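You operate a simulated robot arm through the tools that you are given. There is no shell and no other tool. Be economical: measure what you need, move in short steps, check, and stop when the job is done.

Carry out the task below with a simulated robot arm. There is one attempt and no reset: what you move stays moved.

TASK
Take the spool of blue thread and leave it on the white fern print.
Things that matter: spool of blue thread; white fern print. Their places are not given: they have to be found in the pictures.

It is judged by the outcome, as a careful person would: the job done as asked, and still so three seconds after it is handed in. It fails if anything else is knocked over, pushed out of place, dropped, spilled or broken.

THE ROBOT
A 6-joint arm with a two-finger parallel gripper, fixed in place. Base frame: the origin is at the foot of the arm, x ahead of it, y to its left, z up. Lengths are in mm, angles in rad, forces in N, time in s.
With the tool pointing down near the work surface it reaches from about 260 to 680 mm from the base axis. Its first joint turns from -1.152 to 1.152 rad. Payload 2.9 kg.
Tool frame: the origin (TCP) lies between the finger pads and is the grasp point; the fingertips stand 30 mm ahead of it; z points along the fingers, y is the line along which they close. The gripper opens to 110 mm. The fingers are 20 mm wide and 10 mm thick; the gripper's body (48 by 112 mm) begins 55 mm behind the TCP.
Orientation is that of the tool frame in the base frame, as a unit quaternion [x, y, z, w]. With the fingers straight down and closing along the base's y, the tool's x points along the base's -x, its y along +y and its z along -z.

THE INTERFACE
- The arm moves only by the tool send_rows. Its argument "moves" is a list of rows, each a list of 3 entries, a list of its own where there are three numbers: the finger opening in mm, from 0 to 110, then the shift along the base's x, y, z in units of 40 mm (1.0 is 40 mm), then the turn about the base's z in units of 4 degrees (1.0 is 4 degrees). In form: [[fingers, [x, y, z], yaw], ...]. A call has 1 to 10 rows; each row shifts and turns the commanded pose from where the row before left it. A call with a number of a shift or a turn outside -1 to 1 is refused whole. A row lasts 0.2 s, in which the tool goes at most 50 mm and 0.15 rad; a call with a longer step from one row to the next is refused whole, and so is a gripper value outside its range. A pose out of reach is approached as far as the arm can. The call stops where the force on the tool passes 40 N (or 10 N more than at its start, if that is more) or the arm is blocked; 0.2 s more then pass. The fingers move at their own pace (about 108 mm/s each) and stop on an object; they squeeze with about 35 N. The grip force told is the motor's: it shows also when the fingers shut on nothing. Time passes only in rows, and 0.2 s behind the last, so rows that do not move let the fingers close. It gives the time, the measured TCP pose, the force on the tool (base axes), the opening and the grip force at its end, in the units of the frame above (readings bear some noise), and new pictures: "show" is both (left out), scene, wrist or none.
- Cameras (640 x 400 px; columns grow to the right, rows downward): "scene" is fixed at [86.8, 446.1, 1378.1]; the picture's right is [-0.63, -0.78, 0.00], its down [-0.49, 0.39, -0.78] and it looks along [0.61, -0.49, -0.63] (base axes); focal length 343 px, centre (320, 200). "wrist" rides on the gripper at [-36, 0, -57] in the tool frame; the picture's right is [0.00, -1.00, 0.00], its down [0.97, 0.00, -0.24] and it looks along [0.24, 0.00, 0.97] (tool axes); focal length 218 px, centre (320, 200).
- pixel_to_xyz(camera, pixels): for up to 12 pixels [column, row] of the newest picture of that camera ("zoom" is the newest enlarged one), the place [x, y, z] in the base frame of the surface seen there, good to about 2 mm. No time passes.
- enlarge(camera, box): a new picture of the part [left, top, right, bottom] of that camera's present view, enlarged. No time passes.
- finish_job(): hands the job in; it is judged then, once.

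Work in short steps. Measure before you move; look again where a grasp or a placing could have gone wrong, and mend it. You have 60 turns and 100 pictures in all, the two below and enlarged ones among them. Open the gripper and draw the arm clear of the work before you hand the job in, unless the task says otherwise; then end with one line.

The tools are called after "Emit:" as name(argument=value, ...) on one line, values as JSON. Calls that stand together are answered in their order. send_rows: Moves the arm, as the interface text tells. Its arguments: {"type":"object","properties":{"moves":{"type":"array","items":{"type":"array"}},"show":{"type":"string","enum":["both","scene","wrist","none"]}},"required":["moves"]} The other tools are called the same way: pixel_to_xyz (camera, pixels) gives the place of the surface under pixels of a picture; enlarge (camera, box) takes an enlarged picture of a part of a camera's view; finish_job () hands the job in.

At the start:

```text
time_s: 0.0
eef_pos: [276.3, 226.7, 1118.1]
tool_rot: [0.0, 1.0, 0.0, 0.0]
ft_force: [0.3, 0.2, 0.1]
finger_gap: 109.9
grasp_force: 0.0
```

scene: 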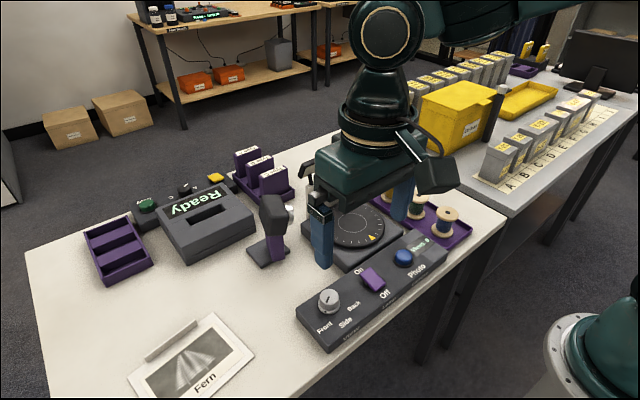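
wrist: 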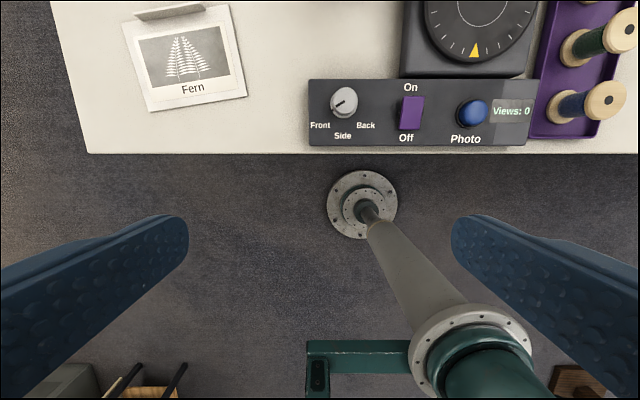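

The wrist view shows the Fern print at about (185,55) and a tray of spools at right, with the blue one near (590,103). I enlarge both and measure.

Emit:
enlarge(camera="scene", box=[360, 170, 490, 260])

Emit:
enlarge(camera="wrist", box=[480, 0, 640, 150])

Emit:
pixel_to_xyz(camera="wrist", pixels=[[605, 98], [572, 106], [622, 38], [570, 50], [122, 22], [225, 6], [150, 110], [246, 95], [185, 55], [170, 12], [555, 128], [500, 110]])

Emit:
pixel_to_xyz(camera="scene", pixels=[[190, 360], [212, 316], [255, 354], [172, 340], [445, 213], [445, 232], [418, 200], [418, 216], [160, 398], [147, 358], [205, 320]])

```text
4.44 times, centred on (425, 215) of scene
```

zoom: 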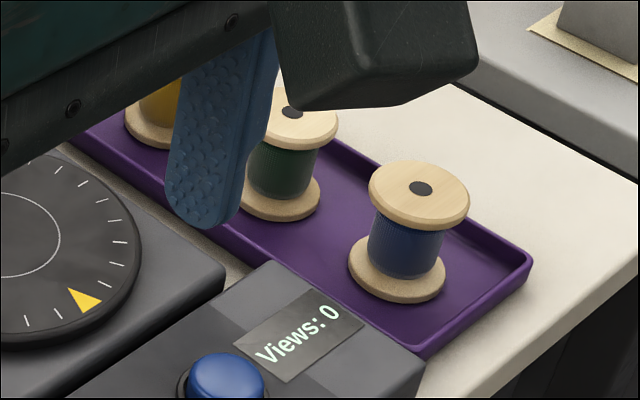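

```text
2.67 times, centred on (560, 75) of wrist
```

zoom: 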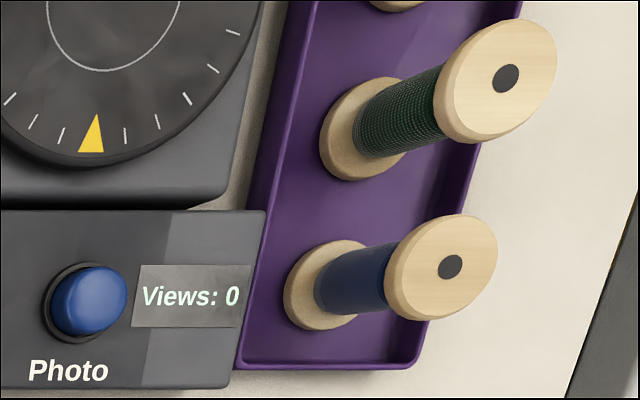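

```text
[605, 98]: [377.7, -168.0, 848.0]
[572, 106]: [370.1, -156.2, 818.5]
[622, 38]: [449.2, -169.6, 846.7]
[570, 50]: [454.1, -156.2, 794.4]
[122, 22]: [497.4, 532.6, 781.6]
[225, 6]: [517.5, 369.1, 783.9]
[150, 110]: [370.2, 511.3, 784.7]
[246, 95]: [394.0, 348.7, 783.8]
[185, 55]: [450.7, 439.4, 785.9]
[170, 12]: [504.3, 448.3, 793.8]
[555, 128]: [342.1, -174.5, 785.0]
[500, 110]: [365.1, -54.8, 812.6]
```

```text
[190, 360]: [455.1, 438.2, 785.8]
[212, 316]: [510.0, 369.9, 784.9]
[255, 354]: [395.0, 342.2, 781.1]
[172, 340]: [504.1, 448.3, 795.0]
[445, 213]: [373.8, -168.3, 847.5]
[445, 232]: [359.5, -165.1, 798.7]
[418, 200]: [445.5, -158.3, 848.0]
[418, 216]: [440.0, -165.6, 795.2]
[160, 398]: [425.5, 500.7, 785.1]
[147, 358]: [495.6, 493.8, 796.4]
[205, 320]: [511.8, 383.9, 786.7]
```

The blue spool's top is near (374,-168,848) and the print centre is near (452,439,785). Next I measure the spool's flanges, the tray walls and the console edge in the zoom, so I can size the finger clearance.

Emit:
pixel_to_xyz(camera="zoom", pixels=[[450, 267], [392, 285], [493, 250], [460, 219], [425, 314], [300, 330], [288, 290], [241, 362], [250, 250], [415, 364], [440, 335], [235, 380]])

```text
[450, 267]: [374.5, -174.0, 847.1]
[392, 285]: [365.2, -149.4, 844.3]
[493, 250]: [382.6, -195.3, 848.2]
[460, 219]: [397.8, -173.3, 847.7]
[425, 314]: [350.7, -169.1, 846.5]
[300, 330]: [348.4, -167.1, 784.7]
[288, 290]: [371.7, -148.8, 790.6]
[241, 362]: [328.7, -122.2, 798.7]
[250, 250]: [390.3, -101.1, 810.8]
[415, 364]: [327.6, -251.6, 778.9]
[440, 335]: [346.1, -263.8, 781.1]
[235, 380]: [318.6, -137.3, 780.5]
```

The spool centre is about (374,-172), radius about 24, top at 848. The tray rim is at z about 799 and the console edge at y about -103. I move above the spool while staying high, with the fingers set to 78 mm.

Emit:
send_rows(moves=[[78, [0.245, -0.997, 0], 0], [78, [0.245, -0.997, 0], 0], [78, [0.245, -0.997, 0], 0], [78, [0.245, -0.997, 0], 0], [78, [0.245, -0.997, -0.3], 0], [78, [0.245, -0.997, -0.5], 0], [78, [0.245, -0.997, -0.5], 0], [78, [0.245, -0.997, -0.5], 0], [78, [0.245, -0.997, -0.5], 0], [78, [0.245, -0.997, -0.5], 0]])

```text
time_s: 2.2
eef_pos: [377.7, -172.4, 1003.7]
tool_rot: [0.0, 1.0, 0.0, 0.0]
ft_force: [0.3, -0.1, 0.3]
finger_gap: 77.9
grasp_force: 0.0
```

scene: 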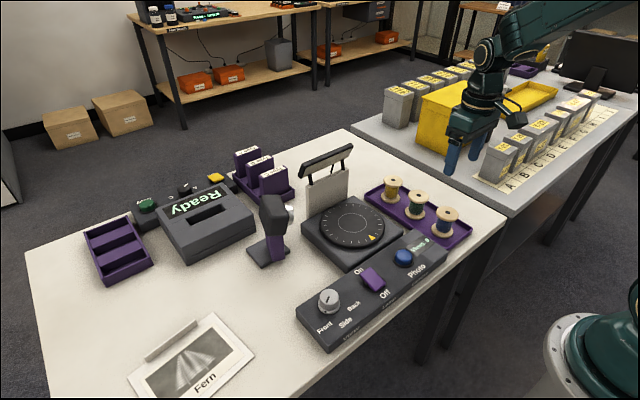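
wrist: 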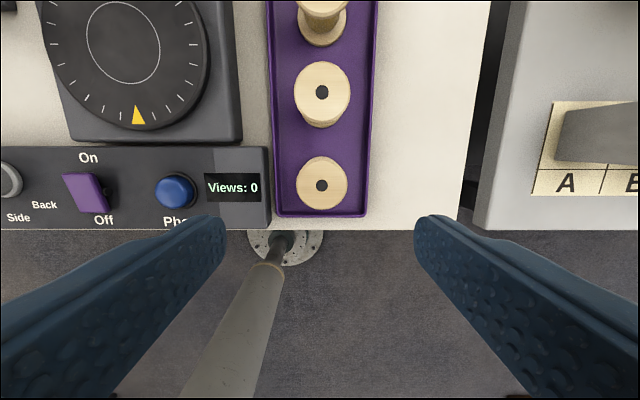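

The spool's hub is at (321,185), in line in y. I measure it again here along with the rims.

Emit:
pixel_to_xyz(camera="wrist", pixels=[[321, 178], [297, 184], [345, 184], [321, 160], [321, 205], [277, 190], [366, 190], [266, 190], [321, 122]])

```text
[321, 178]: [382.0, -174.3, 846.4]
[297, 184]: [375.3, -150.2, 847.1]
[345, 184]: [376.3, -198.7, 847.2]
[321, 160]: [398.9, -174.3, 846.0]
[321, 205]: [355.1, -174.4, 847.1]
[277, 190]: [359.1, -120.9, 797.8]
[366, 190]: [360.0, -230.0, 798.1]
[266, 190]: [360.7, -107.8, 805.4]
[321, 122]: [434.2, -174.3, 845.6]
```

The centre is (375.5,-174.3). The tray rims at y -121 and -230 leave room for fingers opened to 70 mm. I descend to TCP z about 825.

Emit:
send_rows(moves=[[70, [-0.05, -0.045, -0.9], 0], [70, [0, 0, -0.9], 0], [70, [0, 0, -0.9], 0], [70, [0, 0, -0.7], 0], [70, [0, 0, -0.5], 0], [70, [0, 0, -0.3], 0], [70, [0, 0, -0.25], 0], [70, [0, 0, 0], 0]])

```text
time_s: 4.0
eef_pos: [373.9, -174.1, 827.1]
tool_rot: [0.0, 1.0, 0.0, -0.001]
ft_force: [0.1, -0.9, 0.8]
finger_gap: 70.0
grasp_force: 0.0
```

scene: 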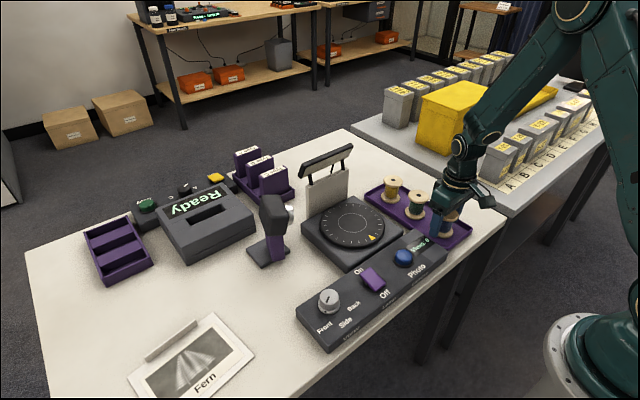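
wrist: 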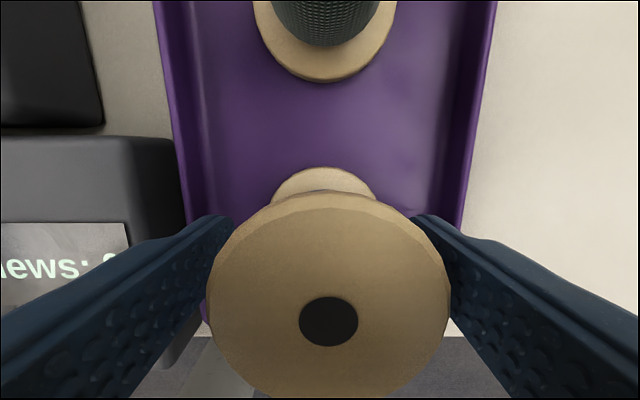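

The spool is between the fingers, with its hub at (329,321), about 1.5 mm off to the right. I nudge over and close.

Emit:
send_rows(moves=[[70, [0.04, -0.035, -0.05], 0], [44, [0, 0, 0], 0], [40, [0, 0, 0], 0], [40, [0, 0, 0], 0]])

```text
time_s: 5.0
eef_pos: [374.5, -174.8, 824.0]
tool_rot: [0.0, 1.0, -0.001, 0.0]
ft_force: [0.3, 0.2, 0.2]
finger_gap: 50.1
grasp_force: 35.1
```

scene: 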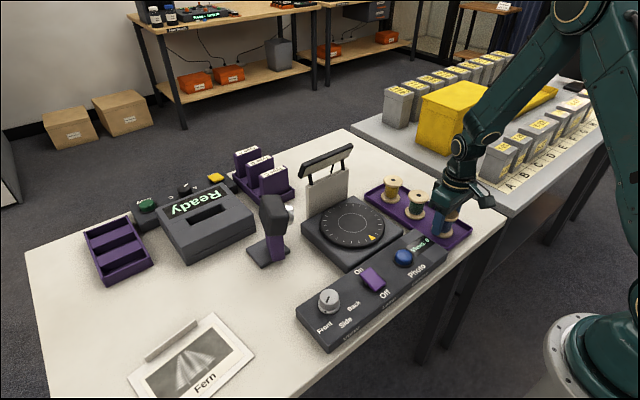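
wrist: 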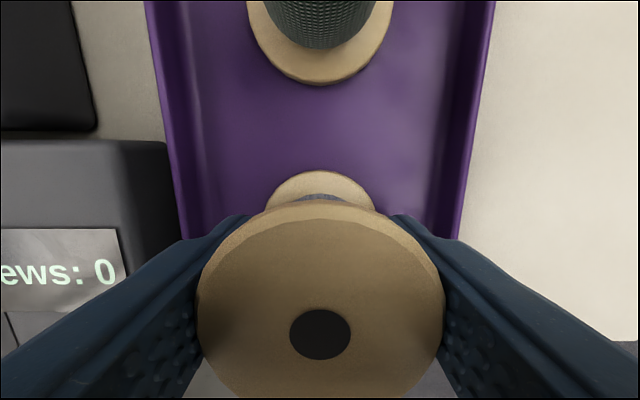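

The grip holds at 50 mm and 35 N. I lift straight up.

Emit:
send_rows(moves=[[40, [0, 0, 0.3], 0], [40, [0, 0, 0.6], 0], [40, [0, 0, 0.9], 0], [40, [0, 0, 0.9], 0], [40, [0, 0, 0.9], 0], [40, [0, 0, 0.9], 0], [40, [0, 0, 0.6], 0]])

Emit:
pixel_to_xyz(camera="scene", pixels=[[272, 200], [325, 150], [345, 147], [265, 265], [305, 168], [225, 180]])

```text
time_s: 6.6
eef_pos: [374.3, -174.8, 1029.4]
tool_rot: [-0.001, 1.0, 0.001, 0.0]
ft_force: [0.4, -0.3, -0.7]
finger_gap: 50.0
grasp_force: 35.6
```

scene: 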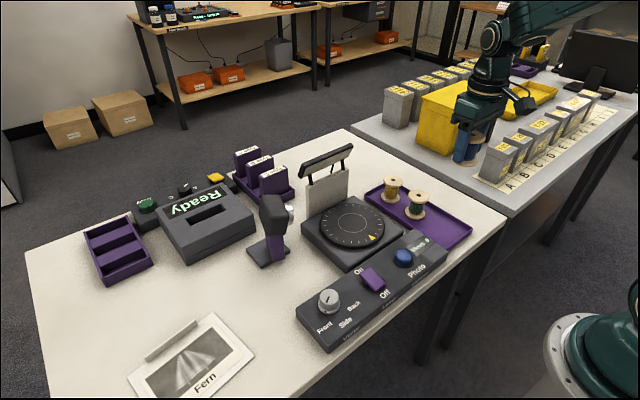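
wrist: 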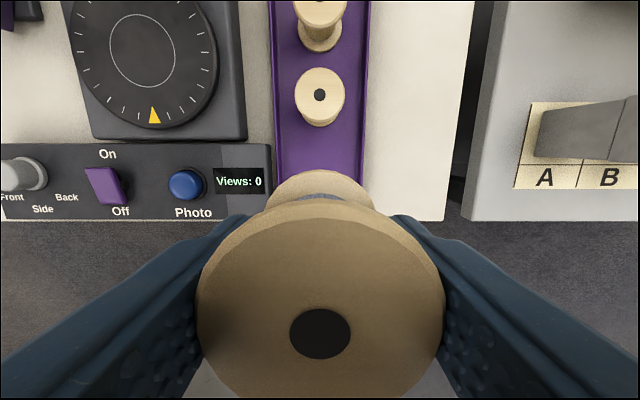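

```text
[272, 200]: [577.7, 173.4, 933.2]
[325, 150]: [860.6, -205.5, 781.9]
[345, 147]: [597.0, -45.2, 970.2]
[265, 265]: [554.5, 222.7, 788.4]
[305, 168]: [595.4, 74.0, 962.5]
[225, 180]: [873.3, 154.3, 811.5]
```

The spool is lifted cleanly and the backdrop obstacles (up to z 970, x about 596) are out of the way. I carry it toward +y at this height.

Emit:
send_rows(moves=[[40, [0, 0.6, 0], 0], [40, [0, 1, 0], 0], [40, [0, 1, 0], 0], [40, [0, 1, 0], 0], [40, [0, 1, 0], 0], [40, [0, 1, 0], 0], [40, [0, 1, 0], 0], [40, [0, 1, 0], 0], [40, [0, 1, 0], 0], [40, [0, 1, 0], 0]], show="none")

Emit:
send_rows(moves=[[40, [0.2, 0.9, -0.2], 0], [40, [0.2, 0.9, -0.4], 0], [40, [0.25, 0.9, -0.4], 0], [40, [0.25, 0.9, -0.4], 0], [40, [0.25, 0.9, -0.4], 0], [40, [0.25, 0.75, -0.4], 0], [40, [0.25, 0.3, -0.4], 0], [40, [0, 0, 0], 0]])

```text
time_s: 8.8
eef_pos: [375.9, 205.8, 1029.9]
tool_rot: [0.001, 1.0, 0.0, 0.0]
ft_force: [-0.8, 1.0, -0.4]
finger_gap: 50.0
grasp_force: 35.0
```

```text
time_s: 10.6
eef_pos: [440.9, 431.9, 925.6]
tool_rot: [0.0, 1.0, 0.0, 0.0]
ft_force: [0.4, 0.1, -1.3]
finger_gap: 49.9
grasp_force: 34.7
```

scene: 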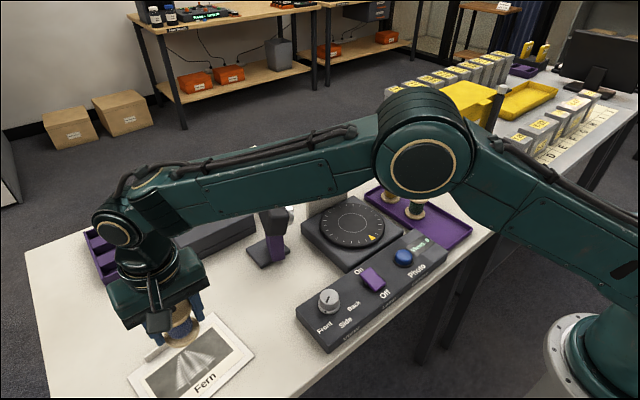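
wrist: 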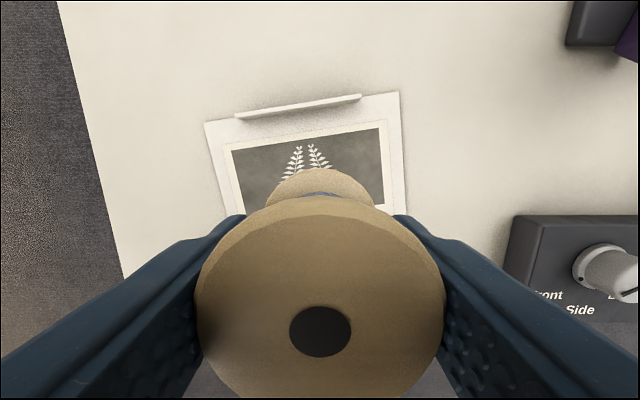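

The spool is over the print (print edges visible around columns 205–405). It should touch down at TCP z about 825, so I descend to about 831.

Emit:
send_rows(moves=[[40, [0, 0, -0.6], 0], [40, [0, 0, -0.7], 0], [40, [0, 0, -0.5], 0], [40, [0, 0, -0.3], 0], [40, [0, 0, -0.2], 0], [40, [0, 0, 0], 0]])

```text
time_s: 12.0
eef_pos: [439.6, 431.8, 834.1]
tool_rot: [0.001, 1.0, 0.0, 0.0]
ft_force: [-0.3, -0.2, -0.3]
finger_gap: 49.9
grasp_force: 34.5
```

scene: 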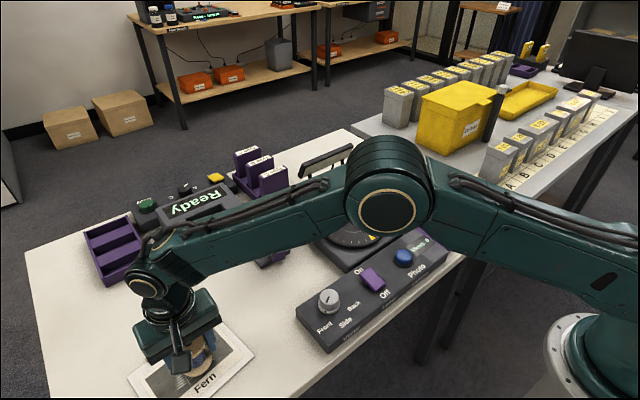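
wrist: 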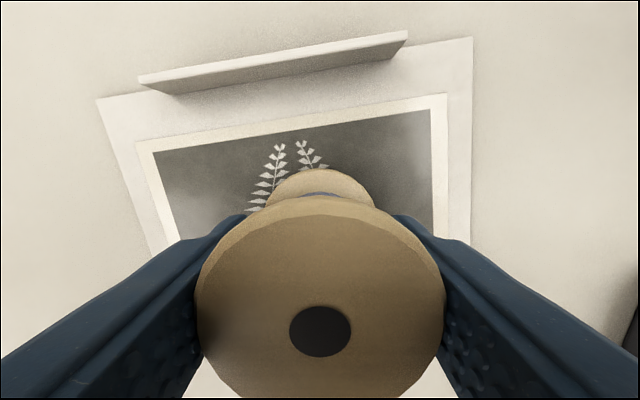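

No contact yet at z 834. I lower in small steps and watch the force.

Emit:
send_rows(moves=[[40, [0, 0, -0.05], 0], [40, [0, 0, -0.05], 0], [40, [0, 0, -0.05], 0], [40, [0, 0, 0], 0]], show="none")

```text
time_s: 13.0
eef_pos: [440.9, 431.6, 828.1]
tool_rot: [0.0, 1.0, 0.001, 0.0]
ft_force: [0.0, 0.8, -0.7]
finger_gap: 50.1
grasp_force: 35.1
```

Emit:
send_rows(moves=[[40, [0, 0, -0.03], 0], [40, [0, 0, -0.025], 0], [40, [0, 0, 0], 0]], show="scene")

Emit:
enlarge(camera="scene", box=[120, 300, 280, 400])

```text
time_s: 13.8
eef_pos: [440.7, 431.6, 826.1]
tool_rot: [0.0, 1.0, 0.0, -0.001]
ft_force: [0.4, -0.1, -1.0]
finger_gap: 50.0
grasp_force: 34.9
```

scene: 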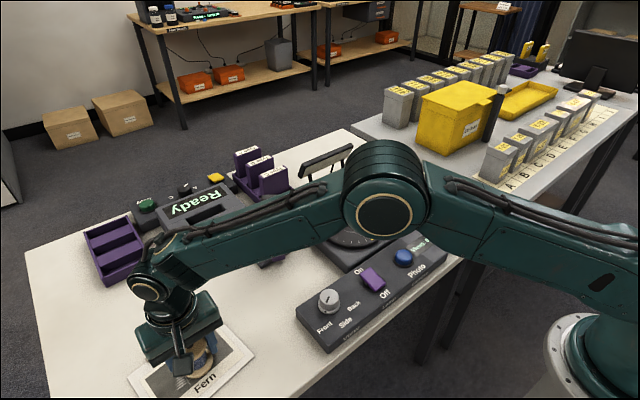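

```text
4.00 times, centred on (200, 350) of scene
```

zoom: 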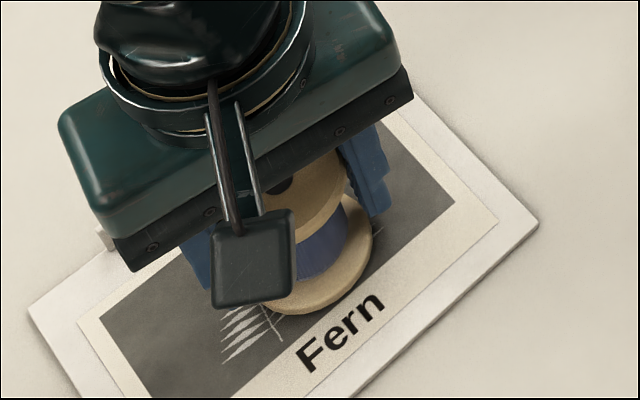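

Near contact but no force yet, so I continue by about 1 mm steps.

Emit:
send_rows(moves=[[40, [0, 0, -0.025], 0], [40, [0, 0, 0], 0]], show="none")

Emit:
send_rows(moves=[[40, [0, 0, -0.025], 0], [40, [0, 0, 0], 0]], show="none")

```text
time_s: 14.4
eef_pos: [440.9, 430.0, 824.4]
tool_rot: [0.001, 1.0, 0.0, 0.0]
ft_force: [0.8, -0.1, -0.2]
finger_gap: 50.0
grasp_force: 34.8
```

```text
time_s: 15.0
eef_pos: [440.3, 429.2, 824.5]
tool_rot: [0.0, 1.0, 0.0, 0.0]
ft_force: [0.7, -0.9, 3.7]
finger_gap: 50.0
grasp_force: 35.0
```

Contact is felt (3.7 N up at z 824.5). I open the fingers gently.

Emit:
send_rows(moves=[[54, [0, 0, 0], 0], [62, [0, 0, 0], 0], [74, [0, 0, 0], 0], [74, [0, 0, 0], 0]])

```text
time_s: 16.0
eef_pos: [441.0, 430.0, 822.6]
tool_rot: [0.0, 1.0, 0.0, 0.0]
ft_force: [-0.1, 0.0, 0.1]
finger_gap: 74.1
grasp_force: 0.0
```

scene: 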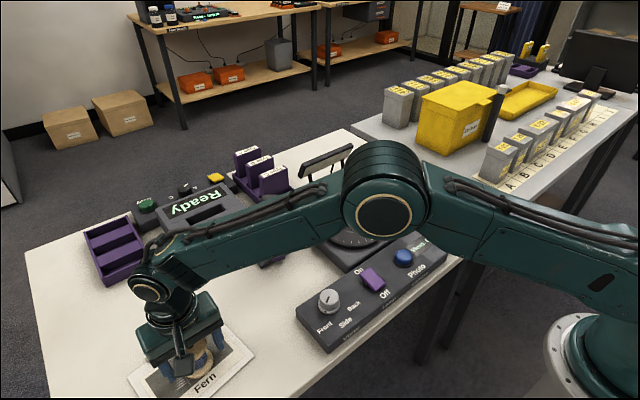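
wrist: 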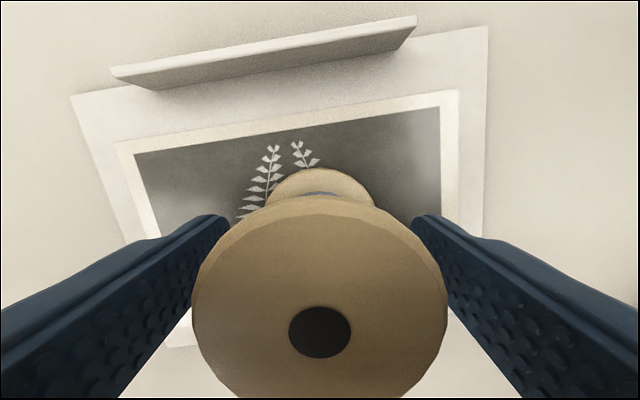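

The spool stands free, with clear gaps on both sides. I rise straight up, then retreat toward the base.

Emit:
send_rows(moves=[[74, [0, 0, 0.3], 0], [74, [0, 0, 0.7], 0], [74, [0, 0, 1], 0], [74, [0, 0, 1], 0], [74, [0, 0, 1], 0], [74, [0, -0.3, 0.9], 0], [74, [-0.5, -0.8, 0.5], 0], [74, [-0.6, -0.9, 0.3], 0], [74, [-0.6, -0.9, 0], 0], [74, [-0.6, -0.9, 0], 0]])

Emit:
send_rows(moves=[[74, [-0.4, -0.9, 0], 0], [74, [-0.4, -0.9, 0], 0], [74, [0, -0.9, 0], 0], [74, [0, -0.9, 0], 0], [74, [0, 0, 0], 0]])

Emit:
enlarge(camera="scene", box=[120, 300, 280, 400])

```text
time_s: 18.2
eef_pos: [349.1, 278.8, 1050.3]
tool_rot: [0.0, 1.0, -0.001, 0.0]
ft_force: [0.5, 0.2, -0.4]
finger_gap: 74.0
grasp_force: 0.0
```

scene: 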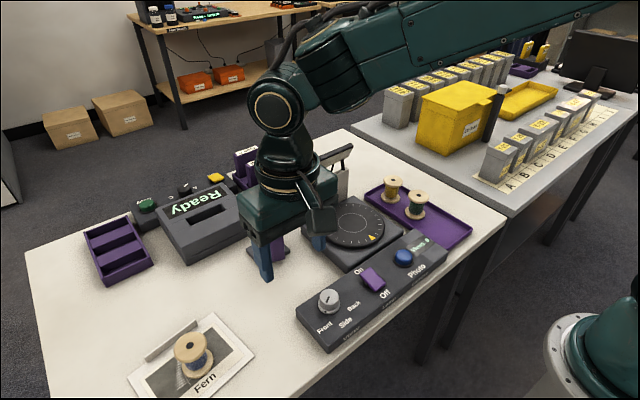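
wrist: 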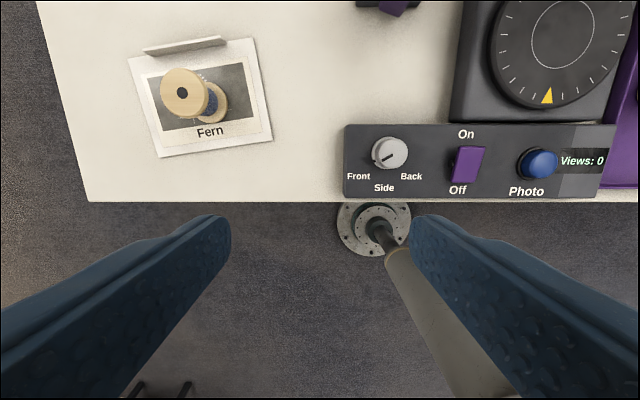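

```text
time_s: 19.4
eef_pos: [316.1, 133.7, 1051.5]
tool_rot: [0.001, 1.0, 0.0, 0.0]
ft_force: [-0.3, -0.3, 0.3]
finger_gap: 74.0
grasp_force: 0.0
```

scene: 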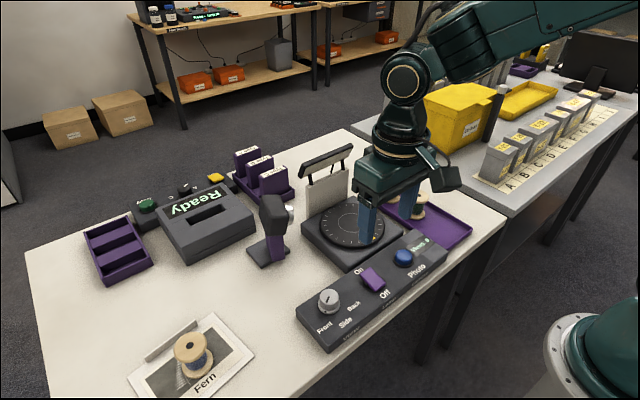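
wrist: 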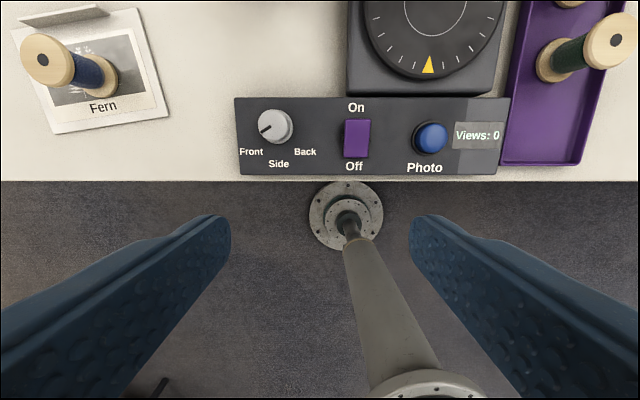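

```text
4.00 times, centred on (200, 350) of scene
```

zoom: 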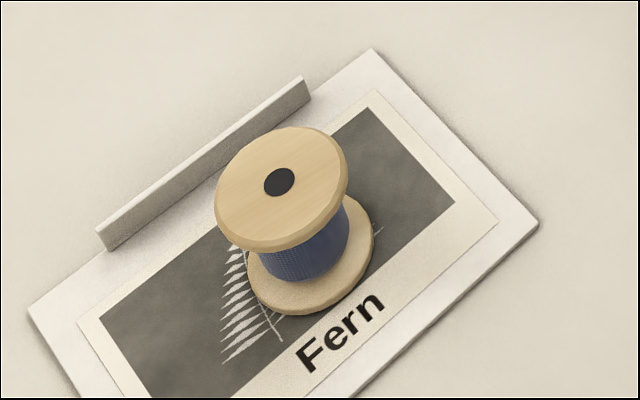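

The blue spool stands upright inside the Fern print, nothing else has moved, and the arm is clear. I hand the job in.

Emit:
finish_job()

```text
The job is handed in.
```

The spool of blue thread is standing upright on the white fern print, nothing else was moved, and the arm is open and clear of the work.
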